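You operate a simulated robot arm through the tools that you are given. There is no shell and no other tool.

You run a simulated robot arm. Do the job below in one go: nothing can be reset, and whatever is moved stays where it is left.

JOB
Measure roller A in the gauge and stand it in the tray for its size.
Fine: leave the gauge open.

Only the result counts: the job must be done as asked and must still hold three seconds after the hand-in. Knocking over, shifting, dropping, spilling or breaking anything else fails it.

ROBOT AND FRAMES
A 7-joint arm with a two-finger gripper, fixed in place. Base frame: the origin is at the foot of the arm, x ahead of it, y to its left, z up; the work surface is at about z = 800. Lengths are in mm, angles in rad, forces in N, time in s.
With the tool pointing down near the work surface it reaches from about 340 to 720 mm from the base axis. Its first joint turns from -1.152 to 1.152 rad. Payload 2.45 kg.
The tool frame sits at the grasp point between the pads (the TCP): z along the fingers, y along the line on which they close. The tips reach 26 mm beyond it. Largest opening 96 mm; the body of the gripper starts 69 mm behind the TCP.
Orientation is that of the tool frame in the base frame, as [roll, pitch, yaw] about the fixed x, y, z axes, in that order (R = Rz(yaw) Ry(pitch) Rx(roll)). With the fingers straight down and closing along the base's y, the tool's x points along the base's -x, its y along +y and its z along -z.

CONTROLS
- The arm moves only by the tool arm_command. Its argument "increments" is a list of rows, each a list of 7 numbers: the shift along the tool's x, y, z in units of 50 mm (1.0 is 50 mm), then the turn, a rotation vector about the tool's x, y, z in units of 5 degrees (1.0 is 5 degrees), then the opening, from 0 (shut) to 1 (fully open). In form: [[dx, dy, dz, ax, ay, az, grip], ...]. A call has 1 to 20 rows; each row shifts and turns the commanded pose from where the row before left it, along the tool's axes as they then stand. A call with a number of a shift or a turn outside -1 to 1 is refused whole. Each row takes 0.2 s and may step no farther than 50 mm and 0.15 rad from the row before; otherwise, or with a gripper value out of range, the whole call is refused. A pose out of reach is approached as far as the arm can. The call stops where the force on the tool passes 40 N (or 10 N more than at its start, if that is more) or the arm is blocked; 0.2 s more then pass. Each finger halts on what it meets, pressing with about 45 N; the grip force reading is that of the motor and also rises with nothing between the fingers. The clock runs only during rows and for 0.2 s after the last one: add rows that do not move to give the fingers time. It gives the time, the measured TCP pose, the force on the tool (base axes), the opening and the grip force at its end, in the units of the frame above (readings bear some noise), with the torque about the TCP (base axes, N m) and any sound that the robot's microphone picked up, and new pictures: "show" is both (left out), scene, wrist or none.
- Cameras (640 x 400 px; columns grow to the right, rows downward): "scene" is fixed at [182.1, -421.2, 1413.3]; the picture's right is [0.54, -0.84, 0.00], its down [-0.60, -0.38, -0.70] and it looks along [0.59, 0.38, -0.71] (base axes); focal length 336 px, centre (320, 200). "wrist" rides on the gripper at [82, 3, -98] in the tool frame; the picture's right is [-0.04, 1.00, 0.00], its down [-0.73, -0.03, -0.68] and it looks along [-0.68, -0.03, 0.73] (tool axes); focal length 256 px, centre (320, 200). There is no depth. A picture from a camera that has moved, and an enlarged one, comes with that camera's place and axes in the base frame and with its lens. The place of the scene camera against the robot may be out by one fixed shift of up to 12 mm in any direction.
- enlarge(camera, box): a new picture of the part [left, top, right, bottom] of that camera's present view, enlarged. No time passes.
- job_done(): hands the job in; it is judged then, once.

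Nothing tells you positions but the pictures and the camera data. Unless the task says otherwise, let go and move clear before handing in.

The tools are called after "Emit:" as a command line: name --pt "numbers of a row" for each row, then --argument value for the rest, lists and objects as JSON in quotes. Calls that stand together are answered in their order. arm_command: Moves the arm, as the interface text tells. Its arguments: {"type":"object","properties":{"increments":{"type":"array","items":{"type":"array","items":{"type":"number"}}},"show":{"type":"string","enum":["both","scene","wrist","none"]}},"required":["increments"]} The other tools are called the same way: enlarge (camera, box) takes an enlarged picture of a part of a camera's view; job_done () hands the job in.

At the start:

```text
clock: 0.0
tool_pos: [441.4, -60.8, 1056.3]
ee_rot: [-3.141, 0.0, -3.141]
ft_force: [0.7, 0.1, 0.3]
wrist_torque: [-0.02, 0.04, 0.01]
grip_width: 96.1
grip_force: 0.1
```

scene: 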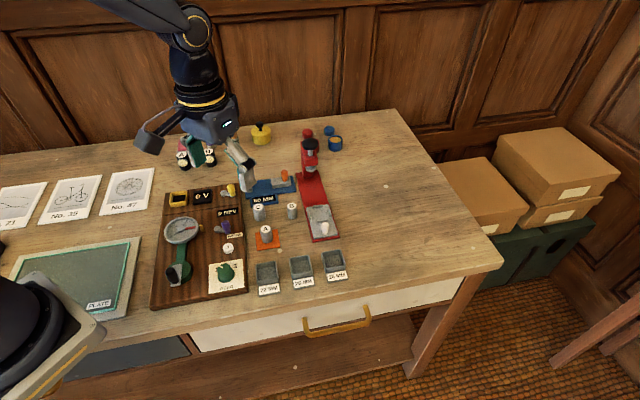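
wrist: 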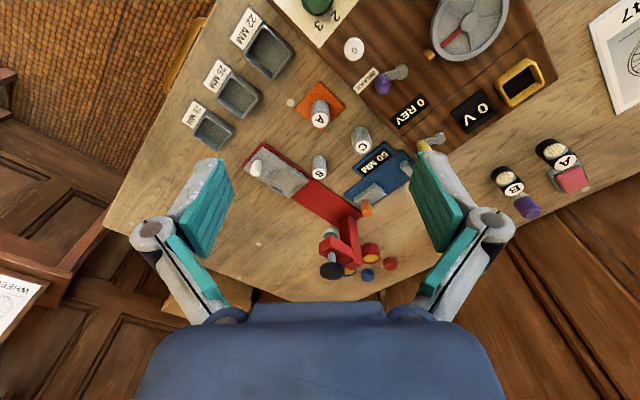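

I see a workbench with three rollers (A on an orange pad, B, C), a blue gauge with a "50 MM" display, a red press-like device, and three trays labelled 22/25(?)/28 MM. I'll take enlarged views first.

Emit:
enlarge --camera "scene" --box '[230, 120, 360, 200]'

Emit:
enlarge --camera "scene" --box '[230, 190, 360, 300]'

Emit:
enlarge --camera "wrist" --box '[240, 80, 440, 220]'

Emit:
enlarge --camera "wrist" --box '[160, 0, 360, 160]'

```text
4.92 times, centred on (295, 160) of scene
camera zoom: at [182.1, -421.2, 1413.3], right [0.54, -0.84, 0.0], down [-0.6, -0.38, -0.7], along [0.59, 0.38, -0.71], focal length 1656 px, centre (443, 397)
```

zoom: 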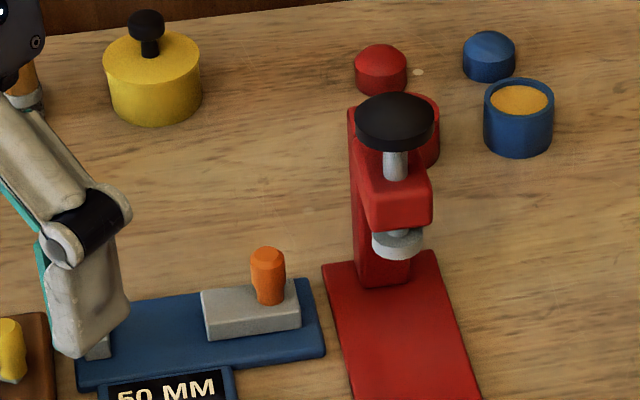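

```text
3.64 times, centred on (295, 245) of scene
camera zoom: at [182.1, -421.2, 1413.3], right [0.54, -0.84, 0.0], down [-0.6, -0.38, -0.7], along [0.59, 0.38, -0.71], focal length 1224 px, centre (411, 36)
```

zoom: 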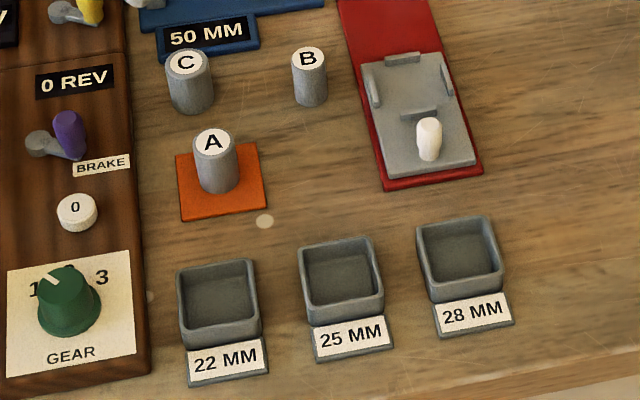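

```text
2.86 times, centred on (340, 150) of wrist
camera zoom: at [359.0, -58.7, 1154.7], right [0.04, 1.0, 0.0], down [0.73, -0.03, 0.68], along [0.68, -0.03, -0.73], focal length 731 px, centre (263, 343)
```

zoom: 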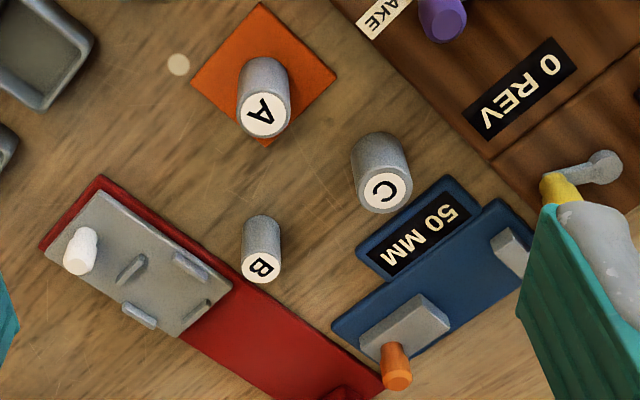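

```text
2.50 times, centred on (260, 80) of wrist
camera zoom: at [359.0, -58.7, 1154.7], right [0.04, 1.0, 0.0], down [0.73, -0.03, 0.68], along [0.68, -0.03, -0.73], focal length 640 px, centre (470, 500)
```

zoom: 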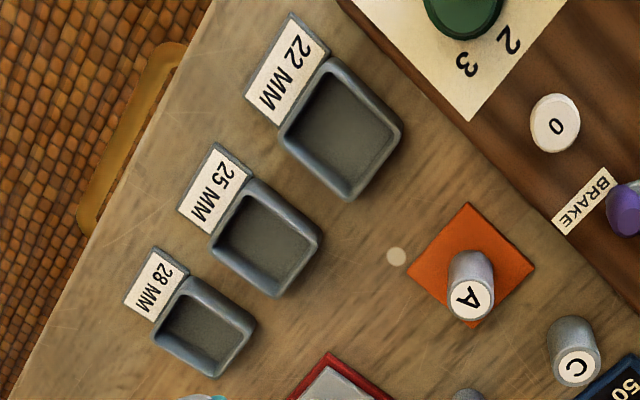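

The scene shows roller A on the orange pad at about (508, -65) and the gauge running at roughly 45° from about (605, 69), the fixed jaw, to (660, 15), the slider. The arm moves lower next, to see the gauge up close.

Emit:
arm_command --pt "-0.21 0.515 0.53 0 0 0 1" --pt "-0.21 0.515 0.53 0 0 0 1" --pt "-0.21 0.515 0.53 0 0 0 1" --pt "-0.21 0.515 0.53 0 0 0 1" --pt "0 0 0 0 0 0 1" --pt "0 0 0 0 0 0 1" --show "both"

```text
clock: 1.4
tool_pos: [485.2, 43.4, 951.5]
ee_rot: [3.141, -0.001, -3.141]
ft_force: [-0.7, -0.8, -0.6]
wrist_torque: [-0.01, 0.02, 0.0]
grip_width: 95.8
grip_force: 0.0
camera wrist: at [401.7, 44.9, 1049.8], right [0.04, 1.0, 0.0], down [0.73, -0.03, 0.68], along [0.68, -0.03, -0.73], focal length 256 px, centre (320, 200)
```

scene: 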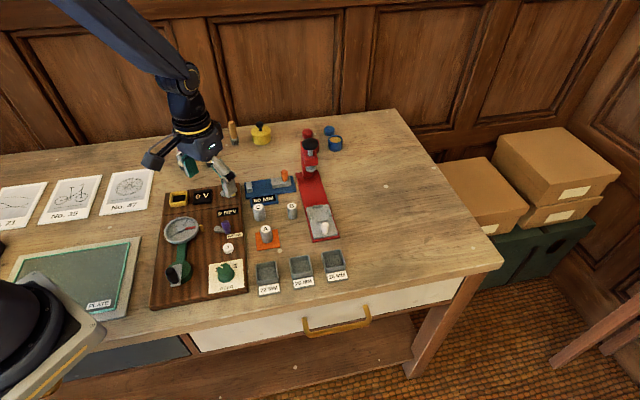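
wrist: 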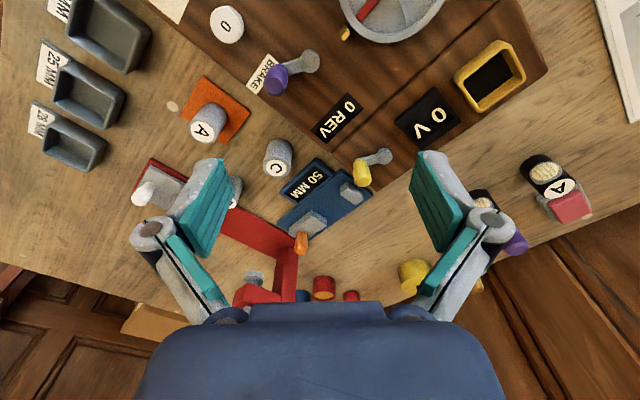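

Emit:
enlarge --camera "wrist" --box '[230, 120, 400, 260]'

Emit:
enlarge --camera "scene" --box '[235, 160, 345, 250]'

Emit:
enlarge --camera "wrist" --box '[0, 0, 280, 240]'

```text
2.86 times, centred on (315, 190) of wrist
camera zoom: at [401.7, 44.9, 1049.8], right [0.04, 1.0, 0.0], down [0.73, -0.03, 0.68], along [0.68, -0.03, -0.73], focal length 731 px, centre (334, 229)
```

zoom: 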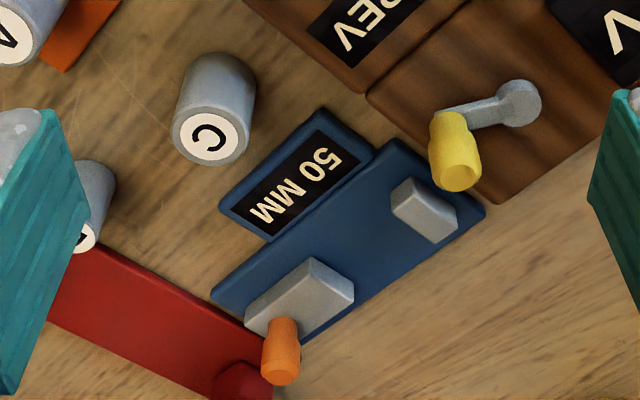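

```text
4.44 times, centred on (290, 205) of scene
camera zoom: at [182.2, -421.2, 1413.3], right [0.54, -0.84, 0.0], down [-0.6, -0.38, -0.7], along [0.59, 0.38, -0.71], focal length 1495 px, centre (453, 178)
```

zoom: 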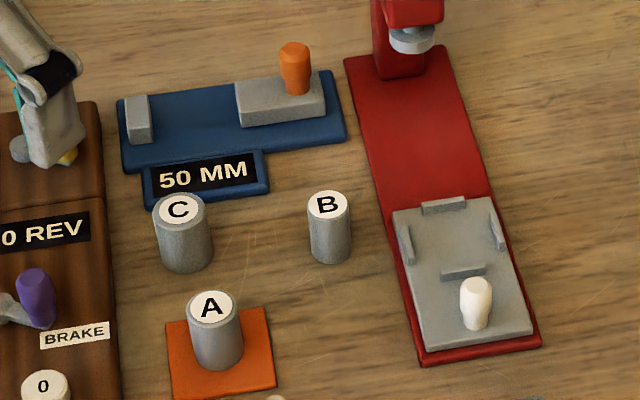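

```text
1.67 times, centred on (140, 120) of wrist
camera zoom: at [401.7, 44.9, 1049.8], right [0.04, 1.0, 0.0], down [0.73, -0.03, 0.68], along [0.68, -0.03, -0.73], focal length 427 px, centre (620, 333)
```

zoom: 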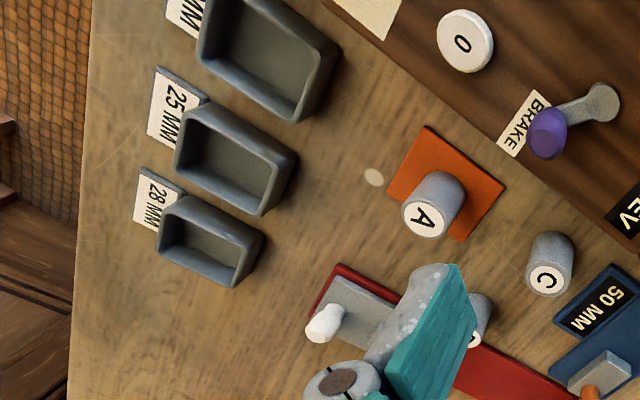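

I'm enlarging the gauge further to read its geometry precisely.

Emit:
enlarge --camera "wrist" --box '[275, 150, 355, 250]'

Emit:
enlarge --camera "scene" --box '[240, 160, 320, 215]'

Emit:
enlarge --camera "scene" --box '[250, 220, 350, 300]'

```text
4.00 times, centred on (315, 200) of wrist
camera zoom: at [401.7, 44.9, 1049.8], right [0.04, 1.0, 0.0], down [0.73, -0.03, 0.68], along [0.68, -0.03, -0.73], focal length 1024 px, centre (340, 200)
```

zoom: 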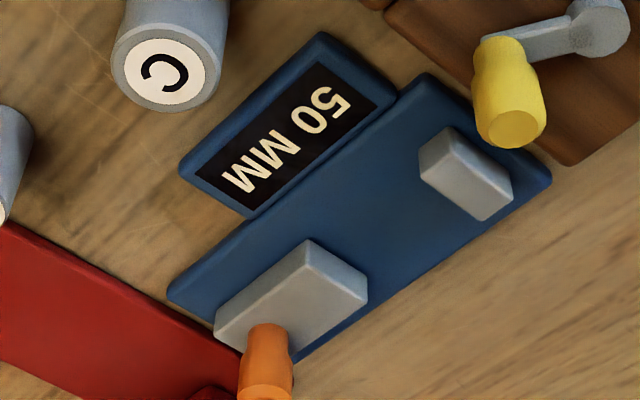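

```text
7.27 times, centred on (280, 188) of scene
camera zoom: at [182.2, -421.2, 1413.3], right [0.54, -0.84, 0.0], down [-0.6, -0.38, -0.7], along [0.59, 0.38, -0.71], focal length 2447 px, centre (611, 291)
```

zoom: 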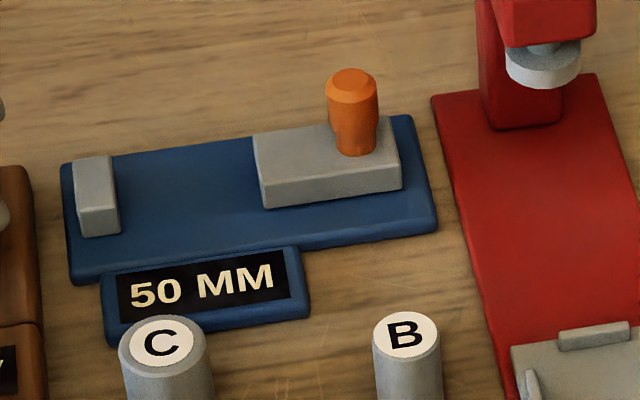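

```text
5.00 times, centred on (300, 260) of scene
camera zoom: at [182.2, -421.2, 1413.3], right [0.54, -0.84, 0.0], down [-0.6, -0.38, -0.7], along [0.59, 0.38, -0.71], focal length 1682 px, centre (420, -100)
```

zoom: 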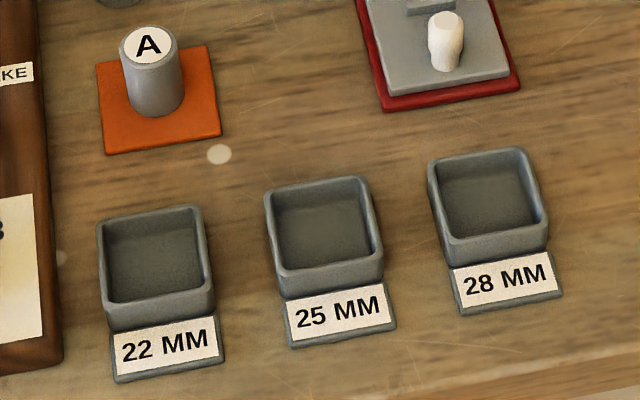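

The gauge plate runs along about -45° yaw with jaws roughly 12 mm tall, and the rollers are about 38 mm tall. The tool turns 45° to line up with the layout and goes above roller A.

Emit:
arm_command --pt "0 0 0 0 0 1 0.6" --pt "0 0 0 0 0 1 0.6" --pt "0 0 0 0 0 1 0.6" --pt "0 0 0 0 0 1 0.6" --pt "0 0 0 0 0 1 0.6" --pt "0 0 0 0 0 1 0.6" --pt "0 0 0 0 0 1 0.6" --pt "0 0 0 0 0 1 0.6" --pt "0 0 0 0 0 1 0.6" --pt "-0.464 -0.303 0.258 0 0 0 0.6" --pt "-0.464 -0.303 0.258 0 0 0 0.6" --pt "-0.464 -0.303 0.258 0 0 0 0.6" --pt "-0.464 -0.303 0.258 0 0 0 0.6" --pt "0 0 0 0 0 0 0.6" --pt "0 0 0 0 0 0 0.6" --show "both"

```text
clock: 4.6
tool_pos: [505.6, -66.9, 898.1]
ee_rot: [3.141, 0.0, 2.356]
ft_force: [0.1, -0.4, 0.0]
wrist_torque: [-0.04, 0.0, 0.0]
grip_width: 58.0
grip_force: 0.1
camera wrist: at [450.2, -7.7, 996.1], right [0.74, 0.68, 0.0], down [0.5, -0.54, 0.68], along [0.46, -0.5, -0.73], focal length 256 px, centre (320, 200)
```

scene: 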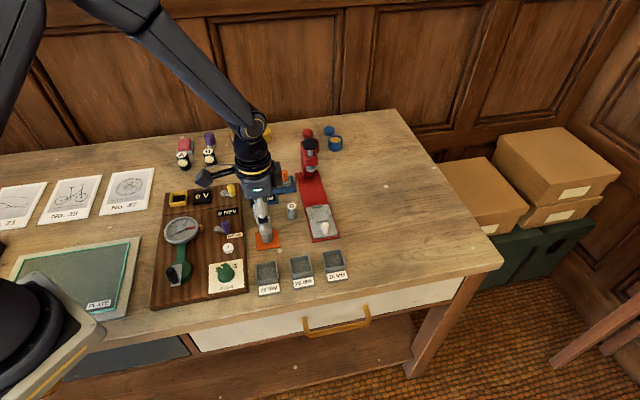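
wrist: 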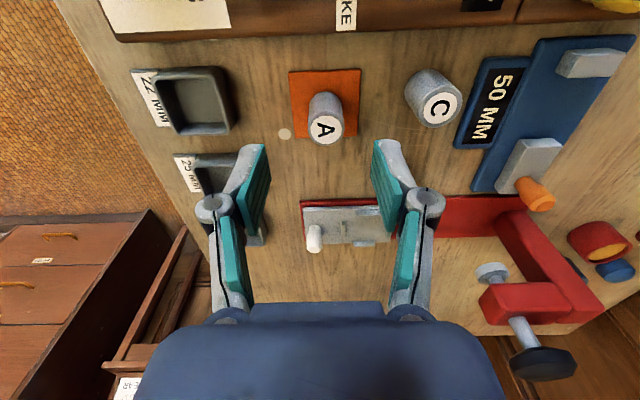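

Emit:
enlarge --camera "wrist" --box '[270, 50, 480, 180]'

Emit:
enlarge --camera "wrist" --box '[440, 20, 640, 220]'

Emit:
enlarge --camera "wrist" --box '[110, 40, 280, 260]'

Emit:
enlarge --camera "scene" --box '[230, 170, 330, 260]'

```text
3.05 times, centred on (375, 115) of wrist
camera zoom: at [450.2, -7.7, 996.1], right [0.74, 0.68, 0.0], down [0.5, -0.54, 0.68], along [0.46, -0.5, -0.73], focal length 780 px, centre (152, 459)
```

zoom: 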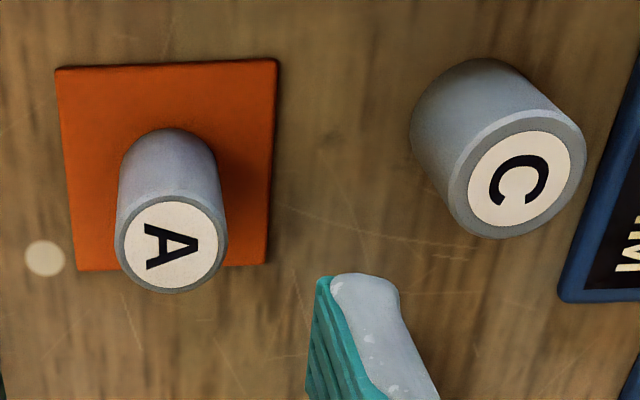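

```text
2.00 times, centred on (540, 120) of wrist
camera zoom: at [450.2, -7.7, 996.1], right [0.74, 0.68, 0.0], down [0.5, -0.54, 0.68], along [0.46, -0.5, -0.73], focal length 512 px, centre (-120, 360)
```

zoom: 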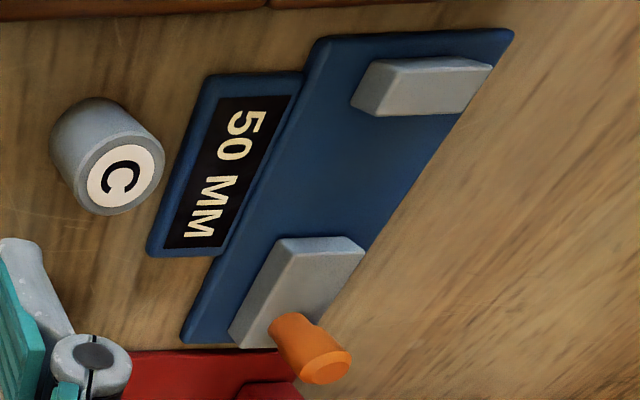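

```text
1.82 times, centred on (195, 150) of wrist
camera zoom: at [450.2, -7.7, 996.1], right [0.74, 0.68, 0.0], down [0.5, -0.54, 0.68], along [0.46, -0.5, -0.73], focal length 465 px, centre (547, 291)
```

zoom: 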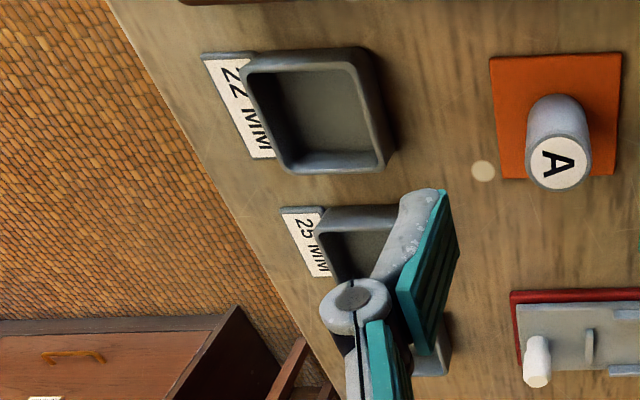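

```text
4.44 times, centred on (280, 215) of scene
camera zoom: at [182.1, -421.3, 1413.3], right [0.54, -0.84, 0.0], down [-0.6, -0.38, -0.7], along [0.59, 0.38, -0.71], focal length 1495 px, centre (498, 133)
```

zoom: 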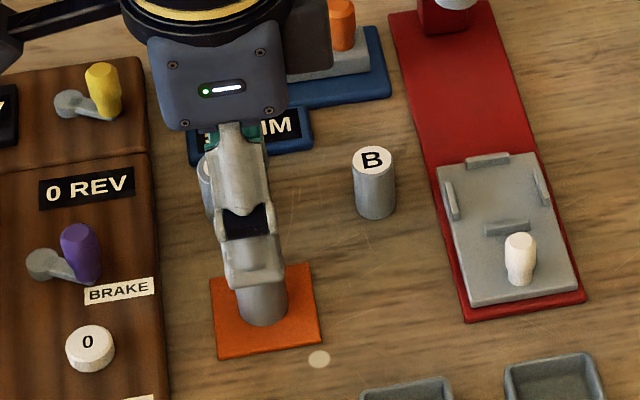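

Roller A sits about 3.5 mm off the tool's y axis. I'll centre on it, go down so the fingertips take the roller's upper half, and check before closing.

Emit:
arm_command --pt "0.01 0.07 0 0 0 0 0.6" --pt "0 0 0.4 0 0 0 0.6" --pt "0 0 0.4 0 0 0 0.6" --pt "0 0 0.23 0 0 0 0.6" --pt "0 0 0 0 0 0 0.6" --pt "0 0 0 0 0 0 0.6" --show "both"

```text
clock: 6.0
tool_pos: [508.9, -63.6, 847.0]
ee_rot: [3.141, 0.0, 2.356]
ft_force: [-0.3, 0.3, 0.5]
wrist_torque: [0.02, 0.02, -0.01]
grip_width: 57.6
grip_force: 0.1
camera wrist: at [452.6, -4.5, 945.6], right [0.74, 0.68, 0.0], down [0.5, -0.54, 0.68], along [0.46, -0.5, -0.73], focal length 256 px, centre (320, 200)
```

scene: 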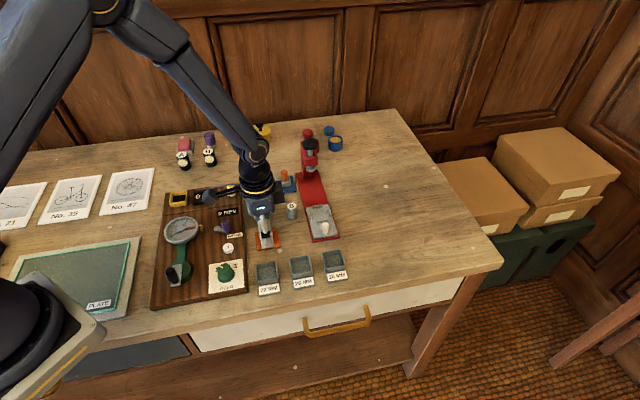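
wrist: 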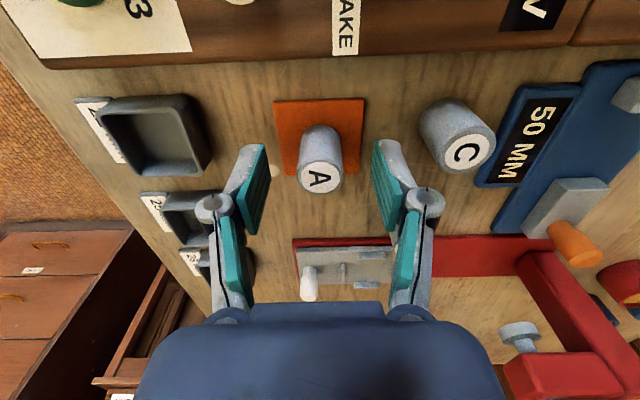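

Emit:
enlarge --camera "wrist" --box '[230, 80, 410, 240]'

Emit:
enlarge --camera "wrist" --box '[60, 70, 260, 310]'

Emit:
enlarge --camera "wrist" --box '[470, 60, 640, 400]'

```text
2.50 times, centred on (320, 160) of wrist
camera zoom: at [452.6, -4.5, 945.6], right [0.74, 0.68, 0.0], down [0.5, -0.54, 0.68], along [0.46, -0.5, -0.73], focal length 640 px, centre (320, 300)
```

zoom: 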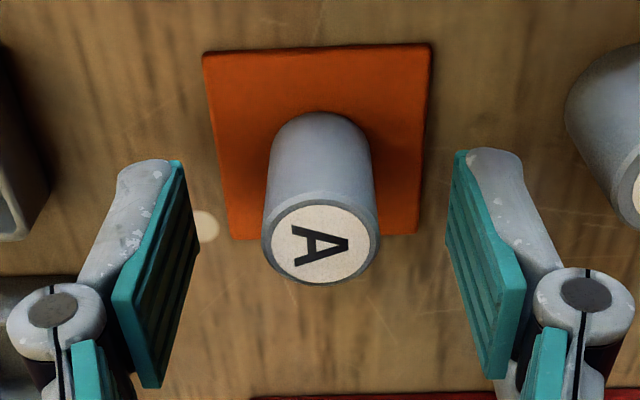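

```text
1.67 times, centred on (160, 190) of wrist
camera zoom: at [452.6, -4.5, 945.6], right [0.74, 0.68, 0.0], down [0.5, -0.54, 0.68], along [0.46, -0.5, -0.73], focal length 427 px, centre (587, 217)
```

zoom: 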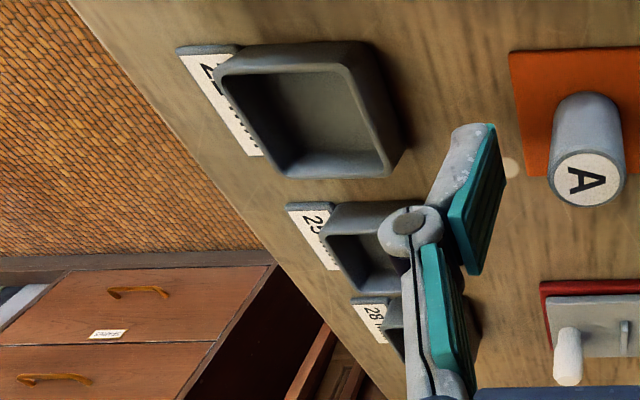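

```text
1.18 times, centred on (555, 230) of wrist
camera zoom: at [452.6, -4.5, 945.6], right [0.74, 0.68, 0.0], down [0.5, -0.54, 0.68], along [0.46, -0.5, -0.73], focal length 301 px, centre (44, 165)
```

zoom: 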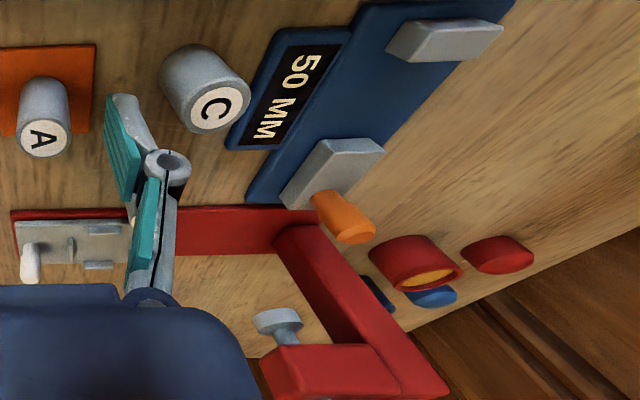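

Roller A is centred between the pads. Closing the gripper now.

Emit:
arm_command --pt "0 0 0 0 0 0 0.4" --pt "0 0 0 0 0 0 0.2" --pt "0 0 0 0 0 0 0.1" --pt "0 0 0 0 0 0 0.1" --pt "0 0 0 0 0 0 0.1" --pt "0 0 0 0 0 0 0.1" --show "wrist"

```text
clock: 7.4
tool_pos: [508.7, -63.6, 847.6]
ee_rot: [-3.141, 0.0, 2.355]
ft_force: [1.3, 0.9, -0.2]
wrist_torque: [0.01, 0.01, 0.01]
grip_width: 24.0
grip_force: 45.0
camera wrist: at [452.7, -4.4, 945.7], right [0.74, 0.68, 0.0], down [0.5, -0.54, 0.68], along [0.46, -0.5, -0.73], focal length 256 px, centre (320, 200)
```

wrist: 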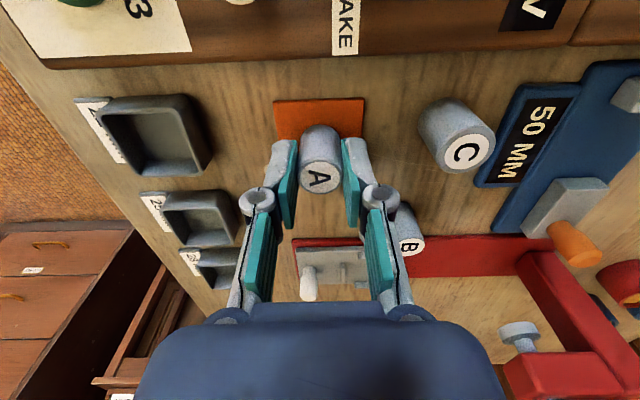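

The grip reads 24.0 mm at 45 N, so the roller is held. It gets lifted next and carried over C to above the gap in the gauge.

Emit:
arm_command --pt "0 0 -0.3 0 0 0 0.1" --pt "0 0 -0.45 0 0 0 0.1" --pt "0 0 -0.45 0 0 0 0.1" --pt "0.022 0.5 0 0 0 0 0.1" --pt "0.022 0.6 0 0 0 0 0.1" --pt "0.022 0.6 0 0 0 0 0.1" --pt "0.022 0.6 0 0 0 0 0.1" --pt "0.022 0.6 0 0 0 0 0.1" --pt "0 0.47 0 0 0 0 0.1" --pt "0 0 0 0 0 0 0.1" --pt "0 0 0 0 0 0 0.1" --show "both"

```text
clock: 9.8
tool_pos: [622.5, 58.4, 905.2]
ee_rot: [-3.141, 0.0, 2.355]
ft_force: [-0.1, -0.2, -1.1]
wrist_torque: [-0.05, 0.0, -0.04]
grip_width: 24.1
grip_force: 44.8
camera wrist: at [566.6, 118.1, 1004.7], right [0.74, 0.68, 0.0], down [0.5, -0.54, 0.68], along [0.46, -0.5, -0.73], focal length 256 px, centre (320, 200)
```

scene: 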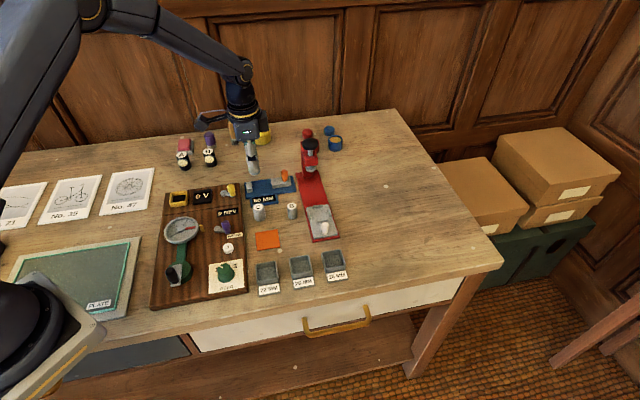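
wrist: 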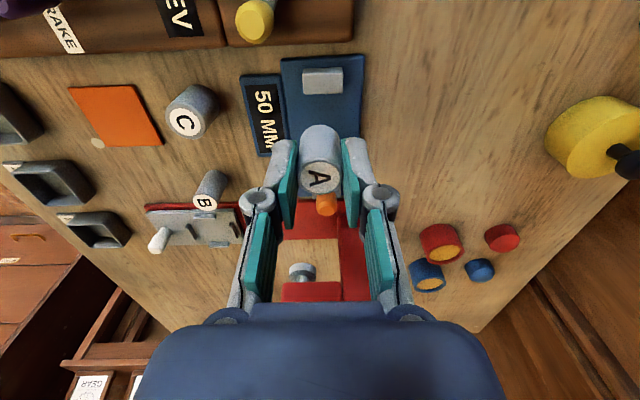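

Emit:
enlarge --camera "wrist" --box '[230, 40, 400, 220]'

Emit:
enlarge --camera "scene" --box '[225, 140, 325, 220]'

```text
2.22 times, centred on (315, 130) of wrist
camera zoom: at [566.6, 118.1, 1004.7], right [0.74, 0.68, 0.0], down [0.5, -0.54, 0.68], along [0.46, -0.5, -0.73], focal length 569 px, centre (331, 356)
```

zoom: 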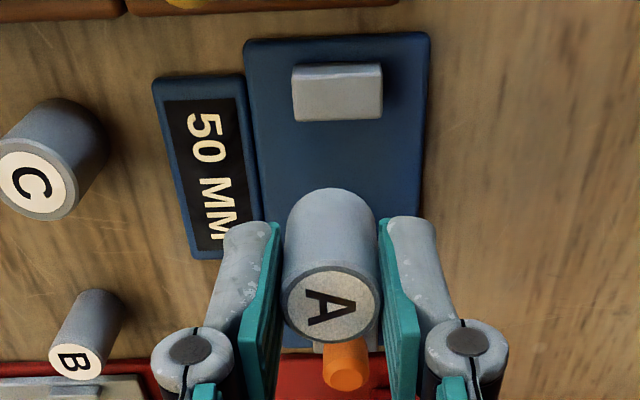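

```text
5.00 times, centred on (275, 180) of scene
camera zoom: at [182.2, -421.2, 1413.3], right [0.54, -0.84, 0.0], down [-0.6, -0.38, -0.7], along [0.59, 0.38, -0.71], focal length 1682 px, centre (545, 300)
```

zoom: 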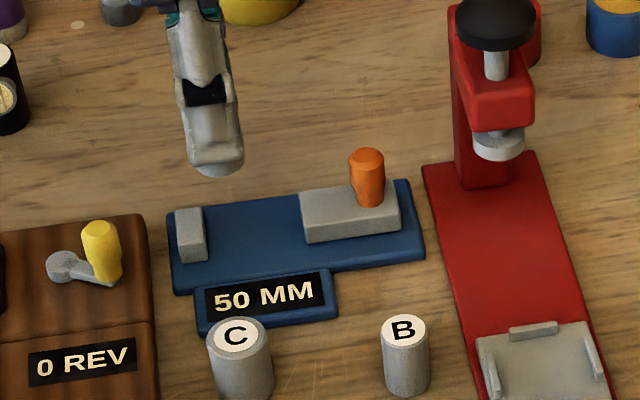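

The fixed jaw's face is about 14 mm from the roller centre along the tool's x axis, with the jaw centre 2.4 mm to the +y side. I'll shift for a 5 mm gap, then lower towards the plate.

Emit:
arm_command --pt "-0.07 0.05 0 0 0 0 0.1" --pt "0 0 0.3 0 0 0 0.1" --pt "0 0 0.3 0 0 0 0.1" --pt "0 0 0.3 0 0 0 0.1" --pt "0 0 0 0 0 0 0.1" --pt "0 0 0 0 0 0 0.1" --show "both"

```text
clock: 11.2
tool_pos: [628.4, 58.1, 862.4]
ee_rot: [3.141, -0.001, 2.354]
ft_force: [0.1, 0.4, -1.4]
wrist_torque: [0.03, -0.02, -0.01]
grip_width: 23.9
grip_force: 44.9
camera wrist: at [572.1, 117.2, 960.6], right [0.74, 0.68, 0.0], down [0.5, -0.54, 0.68], along [0.46, -0.5, -0.73], focal length 256 px, centre (320, 200)
```

scene: 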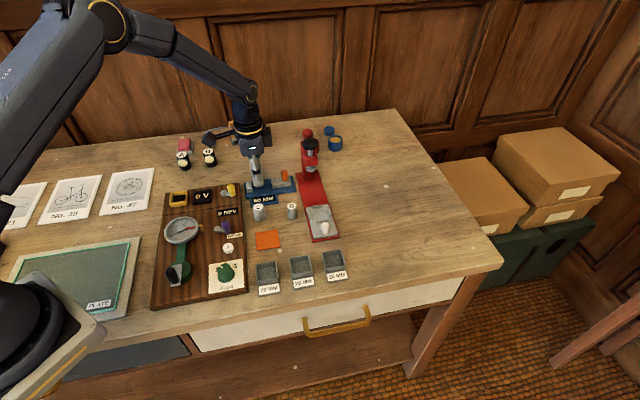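
wrist: 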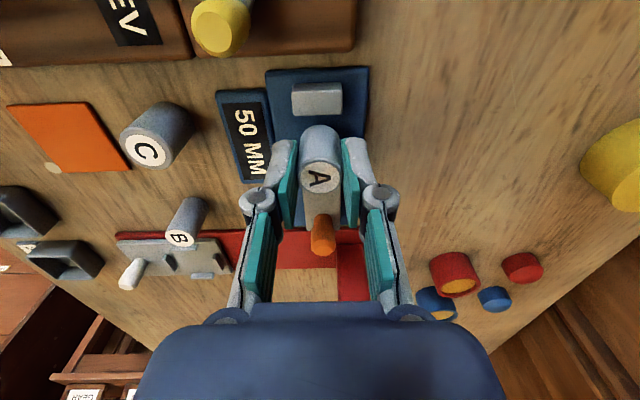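

Emit:
enlarge --camera "scene" --box '[235, 155, 305, 210]'

Emit:
enlarge --camera "wrist" --box '[250, 50, 390, 220]'

```text
7.27 times, centred on (270, 182) of scene
camera zoom: at [182.2, -421.2, 1413.3], right [0.54, -0.84, 0.0], down [-0.6, -0.38, -0.7], along [0.59, 0.38, -0.71], focal length 2447 px, centre (684, 327)
```

zoom: 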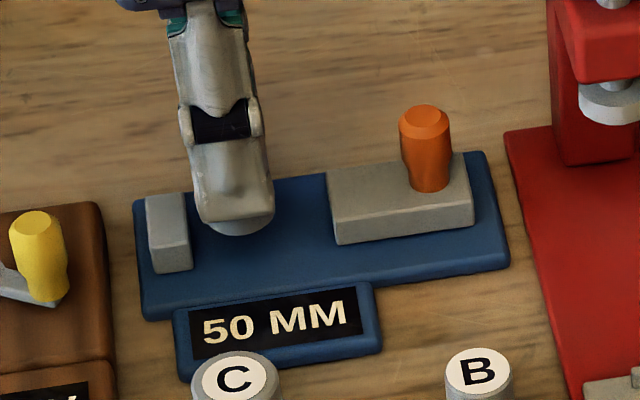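

```text
2.35 times, centred on (320, 135) of wrist
camera zoom: at [572.1, 117.2, 960.6], right [0.74, 0.68, 0.0], down [0.5, -0.54, 0.68], along [0.46, -0.5, -0.73], focal length 602 px, centre (320, 353)
```

zoom: 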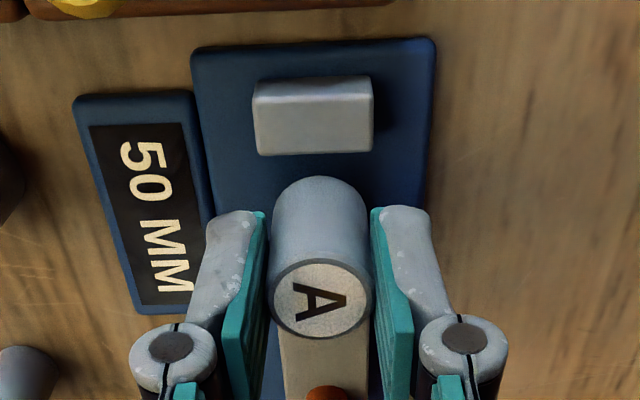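

The gap to the fixed jaw is about 5 mm and the roller is centred on it. I'll lower gently in small steps until it touches.

Emit:
arm_command --pt "0 0 0.08 0 0 0 0.1" --pt "0 0 0.02 0 0 0 0.1" --pt "0 0 0.02 0 0 0 0.1" --pt "0 0 0 0 0 0 0.1" --show "none"

```text
clock: 12.2
tool_pos: [628.9, 59.1, 855.6]
ee_rot: [3.141, 0.001, 2.354]
ft_force: [-0.4, 0.2, -1.8]
wrist_torque: [0.0, 0.03, 0.0]
grip_width: 23.9
grip_force: 44.9
```

Emit:
arm_command --pt "0 0 0.02 0 0 0 0.1" --pt "0 0 0 0 0 0 0.1" --show "none"

Emit:
enlarge --camera "scene" --box '[235, 155, 305, 210]'

```text
clock: 12.8
tool_pos: [627.7, 58.2, 854.5]
ee_rot: [-3.142, 0.001, 2.358]
ft_force: [0.6, -0.2, -1.5]
wrist_torque: [0.01, 0.0, 0.0]
grip_width: 24.3
grip_force: 45.3
```

```text
7.27 times, centred on (270, 182) of scene
camera zoom: at [182.2, -421.2, 1413.3], right [0.54, -0.84, 0.0], down [-0.6, -0.38, -0.7], along [0.59, 0.38, -0.71], focal length 2447 px, centre (684, 327)
```

zoom: 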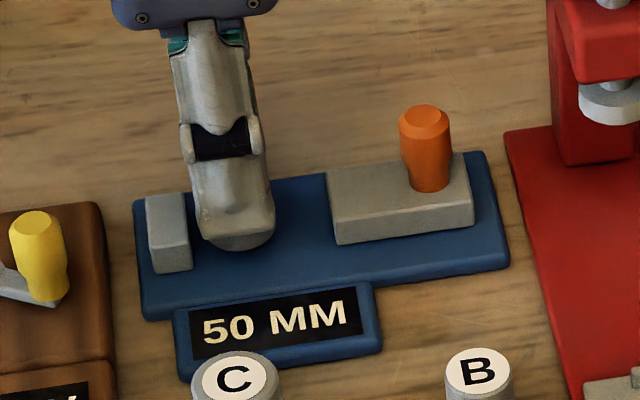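

Emit:
arm_command --pt "0 0 0.02 0 0 0 0.1" --pt "0 0 0 0 0 0 0.1" --show "none"

```text
clock: 13.4
tool_pos: [628.3, 57.1, 853.9]
ee_rot: [3.141, 0.0, 2.355]
ft_force: [0.3, -0.1, -1.4]
wrist_torque: [0.0, 0.0, 0.02]
grip_width: 23.7
grip_force: 44.8
```

No contact yet, so I'm continuing down in 1 mm steps.

Emit:
arm_command --pt "0 0 0.02 0 0 0 0.1" --pt "0 0 0 0 0 0 0.1" --show "none"

```text
clock: 14.0
tool_pos: [627.7, 59.2, 852.3]
ee_rot: [3.141, -0.001, 2.358]
ft_force: [-0.2, 0.0, -1.4]
wrist_torque: [-0.01, -0.04, 0.0]
grip_width: 23.8
grip_force: 44.8
```

Emit:
arm_command --pt "0 0 0.02 0 0 0 0.1" --pt "0 0 0 0 0 0 0.1" --show "none"

```text
clock: 14.6
tool_pos: [628.2, 58.5, 851.0]
ee_rot: [3.141, 0.0, 2.356]
ft_force: [0.2, 0.1, -0.4]
wrist_torque: [0.01, 0.02, 0.0]
grip_width: 23.9
grip_force: 45.4
```

Emit:
arm_command --pt "0 0 0.012 0 0 0 0.1" --pt "0 0 0 0 0 0 0.1" --show "none"

Emit:
enlarge --camera "scene" --box '[235, 155, 305, 210]'

```text
clock: 15.2
tool_pos: [627.1, 57.1, 851.8]
ee_rot: [3.141, 0.0, 2.356]
ft_force: [1.0, 1.0, -1.5]
wrist_torque: [-0.02, 0.0, -0.01]
grip_width: 24.1
grip_force: 44.9
```

```text
7.27 times, centred on (270, 182) of scene
camera zoom: at [182.2, -421.2, 1413.3], right [0.54, -0.84, 0.0], down [-0.6, -0.38, -0.7], along [0.59, 0.38, -0.71], focal length 2447 px, centre (684, 327)
```

zoom: 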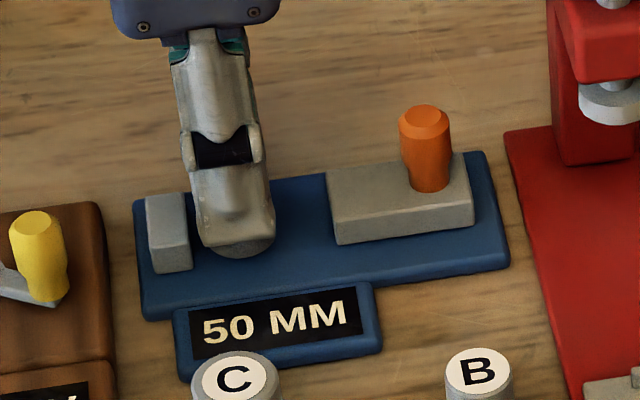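

Emit:
arm_command --pt "0 0 0.02 0 0 0 0.1" --pt "0 0 0 0 0 0 0.1" --show "none"

```text
clock: 15.8
tool_pos: [629.1, 58.8, 850.2]
ee_rot: [3.141, 0.0, 2.358]
ft_force: [-4.2, -0.9, 11.3]
wrist_torque: [-0.01, 0.18, 0.03]
grip_width: 23.8
grip_force: 45.5
```

Contact reads 11 N, so the roller stands on the gauge plate. I'll ease up slightly, open, and rise clear.

Emit:
arm_command --pt "0 0 -0.012 0 0 0 0.1" --pt "0 0 0 0 0 0 0.3" --pt "0 0 0 0 0 0 0.45" --pt "0 0 0 0 0 0 0.5" --pt "0 0 0 0 0 0 0.5" --pt "0 0 -0.3 0 0 0 0.5" --pt "0 0 -0.5 0 0 0 0.5" --pt "0 0 -0.5 0 0 0 0.5" --pt "0 0 0 0 0 0 0.5" --pt "0 0 0 0 0 0 0.5" --show "both"

Emit:
enlarge --camera "scene" --box '[235, 155, 305, 210]'

Emit:
enlarge --camera "wrist" --box '[250, 50, 390, 280]'

```text
clock: 18.0
tool_pos: [628.5, 57.6, 913.8]
ee_rot: [-3.141, -0.001, 2.356]
ft_force: [-0.5, 0.2, -0.2]
wrist_torque: [0.0, -0.01, 0.0]
grip_width: 48.0
grip_force: 0.0
camera wrist: at [571.6, 117.3, 1012.7], right [0.73, 0.68, 0.0], down [0.5, -0.54, 0.68], along [0.46, -0.5, -0.73], focal length 256 px, centre (320, 200)
```

scene: 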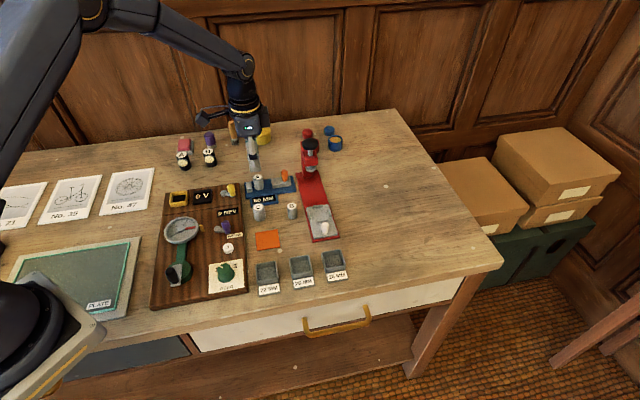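
wrist: 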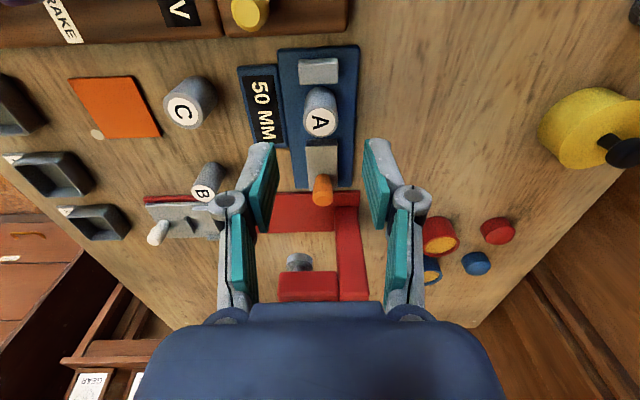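

```text
7.27 times, centred on (270, 182) of scene
camera zoom: at [182.1, -421.2, 1413.3], right [0.54, -0.84, 0.0], down [-0.6, -0.38, -0.7], along [0.59, 0.38, -0.71], focal length 2447 px, centre (684, 327)
```

zoom: 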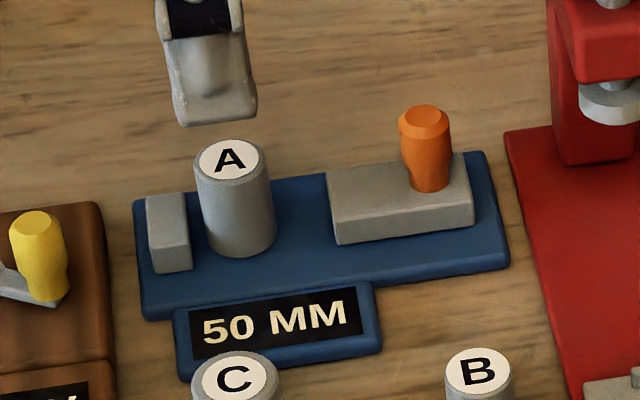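

```text
1.74 times, centred on (320, 165) of wrist
camera zoom: at [571.6, 117.3, 1012.7], right [0.73, 0.68, 0.0], down [0.5, -0.54, 0.68], along [0.46, -0.5, -0.73], focal length 445 px, centre (320, 261)
```

zoom: 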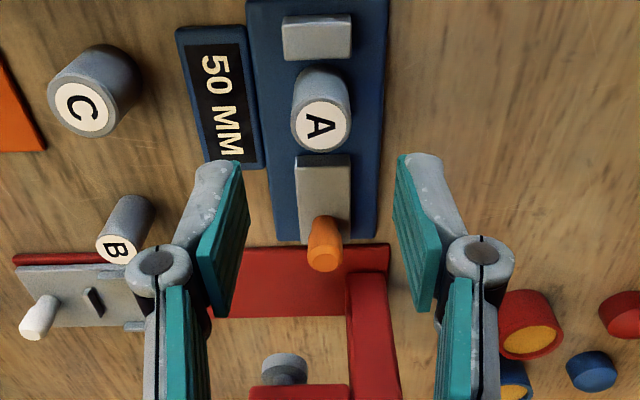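

Roller A stands neatly between the jaws. The slider's orange handle is about 68 mm further along the gauge, so the arm moves above it and checks.

Emit:
arm_command --pt "-0.45 0 0 0 0 0 0.5" --pt "-0.46 0 0 0 0 0 0.5" --pt "-0.45 0 0 0 0 0 0.5" --pt "0 0 0.3 0 0 0 0.5" --pt "0 0 0 0 0 0 0.5" --pt "0 0 0 0 0 0 0.5" --show "both"

Emit:
enlarge --camera "scene" --box '[235, 140, 325, 210]'

Emit:
enlarge --camera "wrist" --box '[230, 40, 410, 280]'

```text
clock: 19.4
tool_pos: [674.9, 9.6, 898.8]
ee_rot: [-3.141, 0.002, 2.356]
ft_force: [0.3, 0.0, 0.4]
wrist_torque: [0.01, 0.03, -0.01]
grip_width: 47.8
grip_force: 0.1
camera wrist: at [618.6, 68.9, 999.0], right [0.74, 0.68, 0.0], down [0.5, -0.54, 0.68], along [0.46, -0.5, -0.73], focal length 256 px, centre (320, 200)
```

scene: 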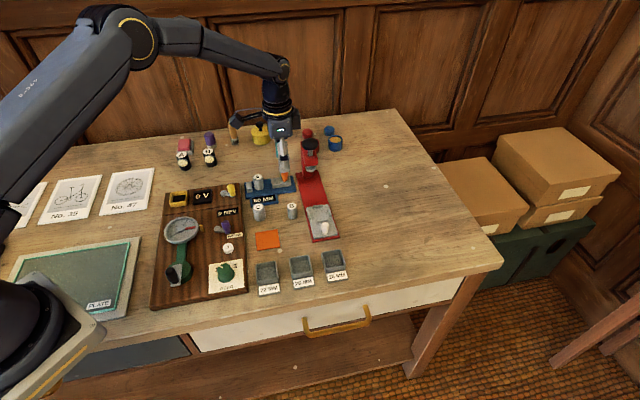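
wrist: 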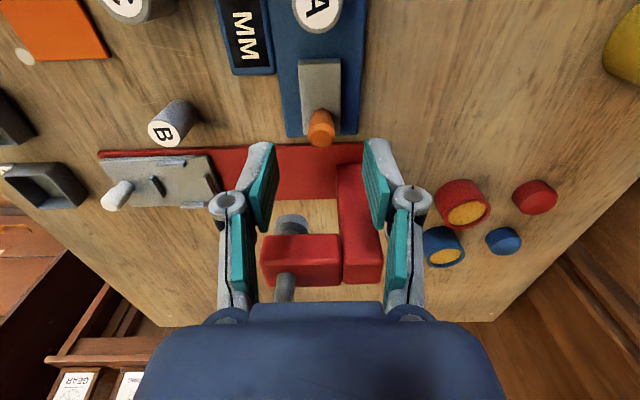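

```text
5.71 times, centred on (280, 175) of scene
camera zoom: at [182.1, -421.2, 1413.3], right [0.54, -0.84, 0.0], down [-0.6, -0.38, -0.7], along [0.59, 0.38, -0.71], focal length 1923 px, centre (549, 343)
```

zoom: 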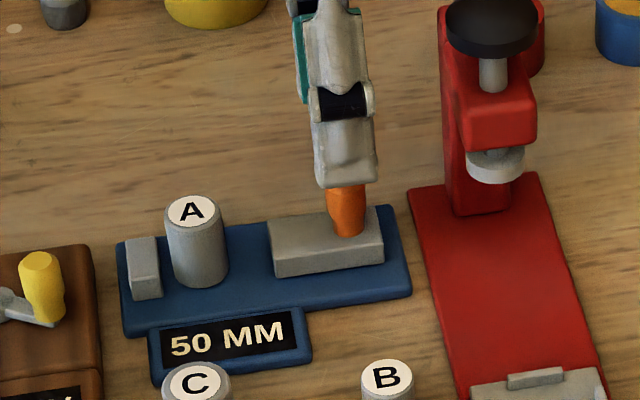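

```text
1.67 times, centred on (320, 160) of wrist
camera zoom: at [618.6, 68.9, 999.0], right [0.74, 0.68, 0.0], down [0.5, -0.54, 0.68], along [0.46, -0.5, -0.73], focal length 427 px, centre (320, 267)
```

zoom: 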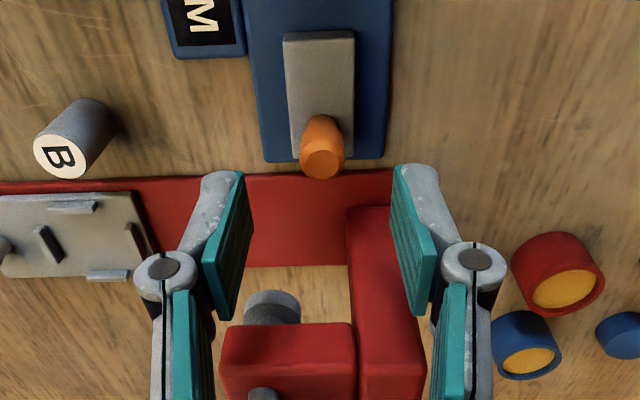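

The handle is centred between the fingers. I'll descend so the tips stay just above the slider block, then close on the handle.

Emit:
arm_command --pt "0 0 0.4 0 0 0 0.5" --pt "0 0 0.4 0 0 0 0.5" --pt "0 0 0.18 0 0 0 0.5" --pt "0 0 0 0 0 0 0.5" --pt "0 0 0 0 0 0 0.5" --show "both"

Emit:
enlarge --camera "scene" --box '[235, 140, 325, 210]'

```text
clock: 20.6
tool_pos: [675.6, 10.1, 853.0]
ee_rot: [-3.141, -0.001, 2.359]
ft_force: [-0.4, -0.1, 0.5]
wrist_torque: [-0.02, 0.0, -0.01]
grip_width: 48.1
grip_force: 0.1
camera wrist: at [619.9, 70.1, 951.7], right [0.74, 0.68, 0.0], down [0.5, -0.54, 0.68], along [0.46, -0.5, -0.73], focal length 256 px, centre (320, 200)
```

scene: 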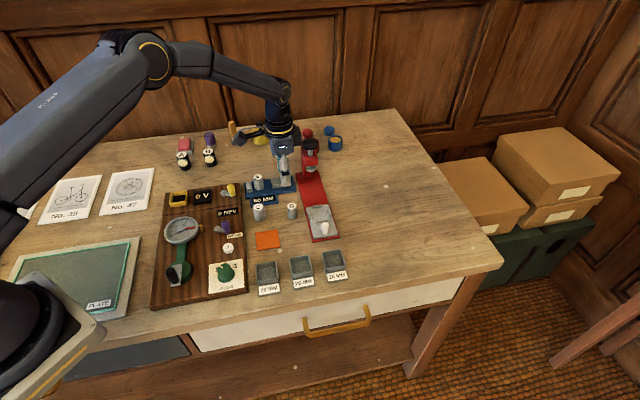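
wrist: 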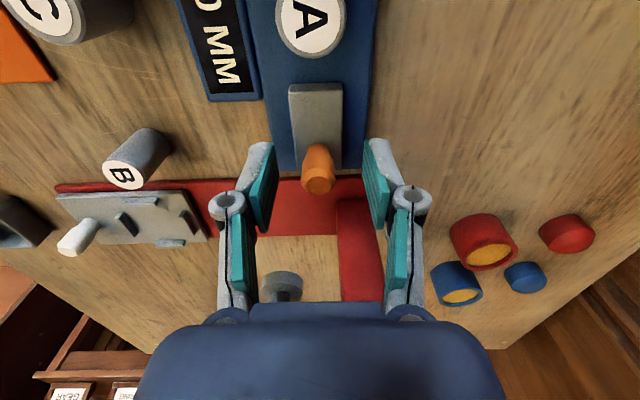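

```text
5.71 times, centred on (280, 175) of scene
camera zoom: at [182.1, -421.2, 1413.3], right [0.54, -0.84, 0.0], down [-0.6, -0.38, -0.7], along [0.59, 0.38, -0.71], focal length 1923 px, centre (549, 343)
```

zoom: 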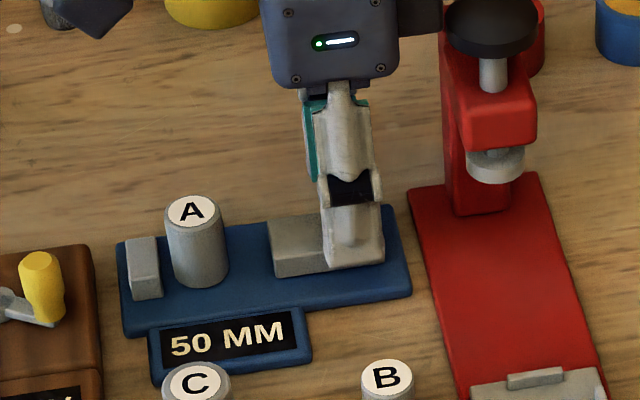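

The fingers straddle the handle with clear space to the press. Closing on the handle.

Emit:
arm_command --pt "0 0 0 0 0 0 0.3" --pt "0 0 0 0 0 0 0.2" --pt "0 0 0 0 0 0 0.1" --pt "0 0 0 0 0 0 0.05" --pt "0 0 0 0 0 0 0.05" --show "wrist"

Emit:
enlarge --camera "scene" --box '[235, 140, 325, 210]'

```text
clock: 21.8
tool_pos: [675.9, 10.3, 852.3]
ee_rot: [-3.14, -0.001, 2.356]
ft_force: [-6.4, -4.5, 2.4]
wrist_torque: [0.06, 0.2, -0.01]
grip_width: 16.7
grip_force: 42.6
camera wrist: at [619.5, 69.5, 951.8], right [0.74, 0.68, 0.0], down [0.5, -0.54, 0.68], along [0.46, -0.5, -0.73], focal length 256 px, centre (320, 200)
```

wrist: 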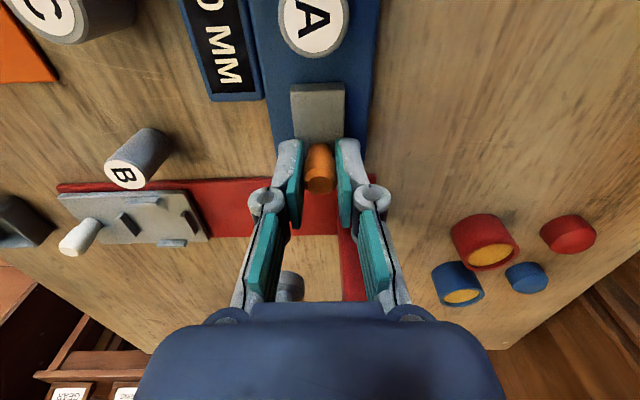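

```text
5.71 times, centred on (280, 175) of scene
camera zoom: at [181.9, -421.3, 1413.3], right [0.54, -0.84, 0.0], down [-0.6, -0.38, -0.7], along [0.59, 0.38, -0.71], focal length 1923 px, centre (549, 343)
```

zoom: 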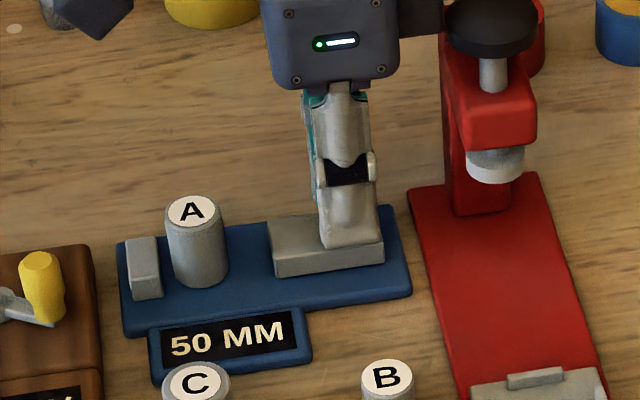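

The handle is gripped with a small side load. I'll ease 1 mm to relieve it and slide the jaw towards the roller slowly.

Emit:
arm_command --pt "0 -0.016 0 0 0 0 0.05" --pt "0.06 0 0 0 0 0 0.05" --pt "0.06 0 0 0 0 0 0.05" --pt "0.06 0 0 0 0 0 0.05" --pt "0 0 0 0 0 0 0.05" --show "scene"

Emit:
enlarge --camera "scene" --box '[235, 140, 325, 210]'

```text
clock: 23.0
tool_pos: [669.4, 15.8, 852.6]
ee_rot: [3.14, 0.002, 2.358]
ft_force: [-0.5, -1.0, 7.8]
wrist_torque: [-0.2, -0.15, -0.01]
grip_width: 17.0
grip_force: 41.8
```

scene: 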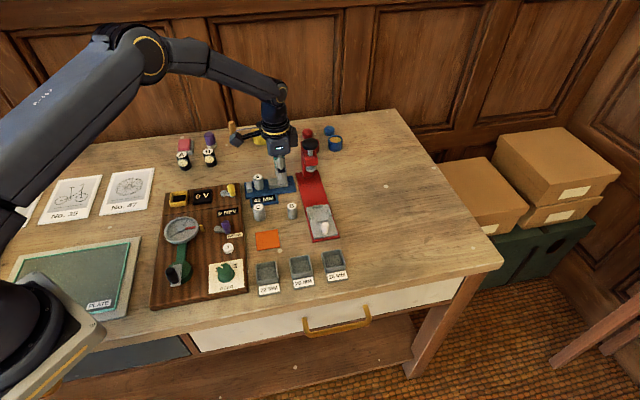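

```text
5.71 times, centred on (280, 175) of scene
camera zoom: at [181.9, -421.3, 1413.3], right [0.54, -0.84, 0.0], down [-0.6, -0.38, -0.7], along [0.59, 0.38, -0.71], focal length 1923 px, centre (549, 343)
```

zoom: 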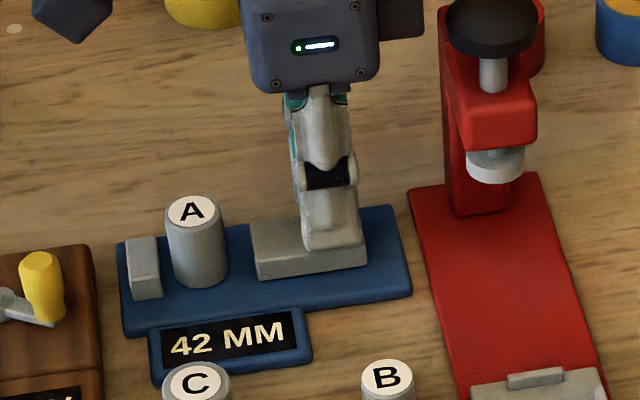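

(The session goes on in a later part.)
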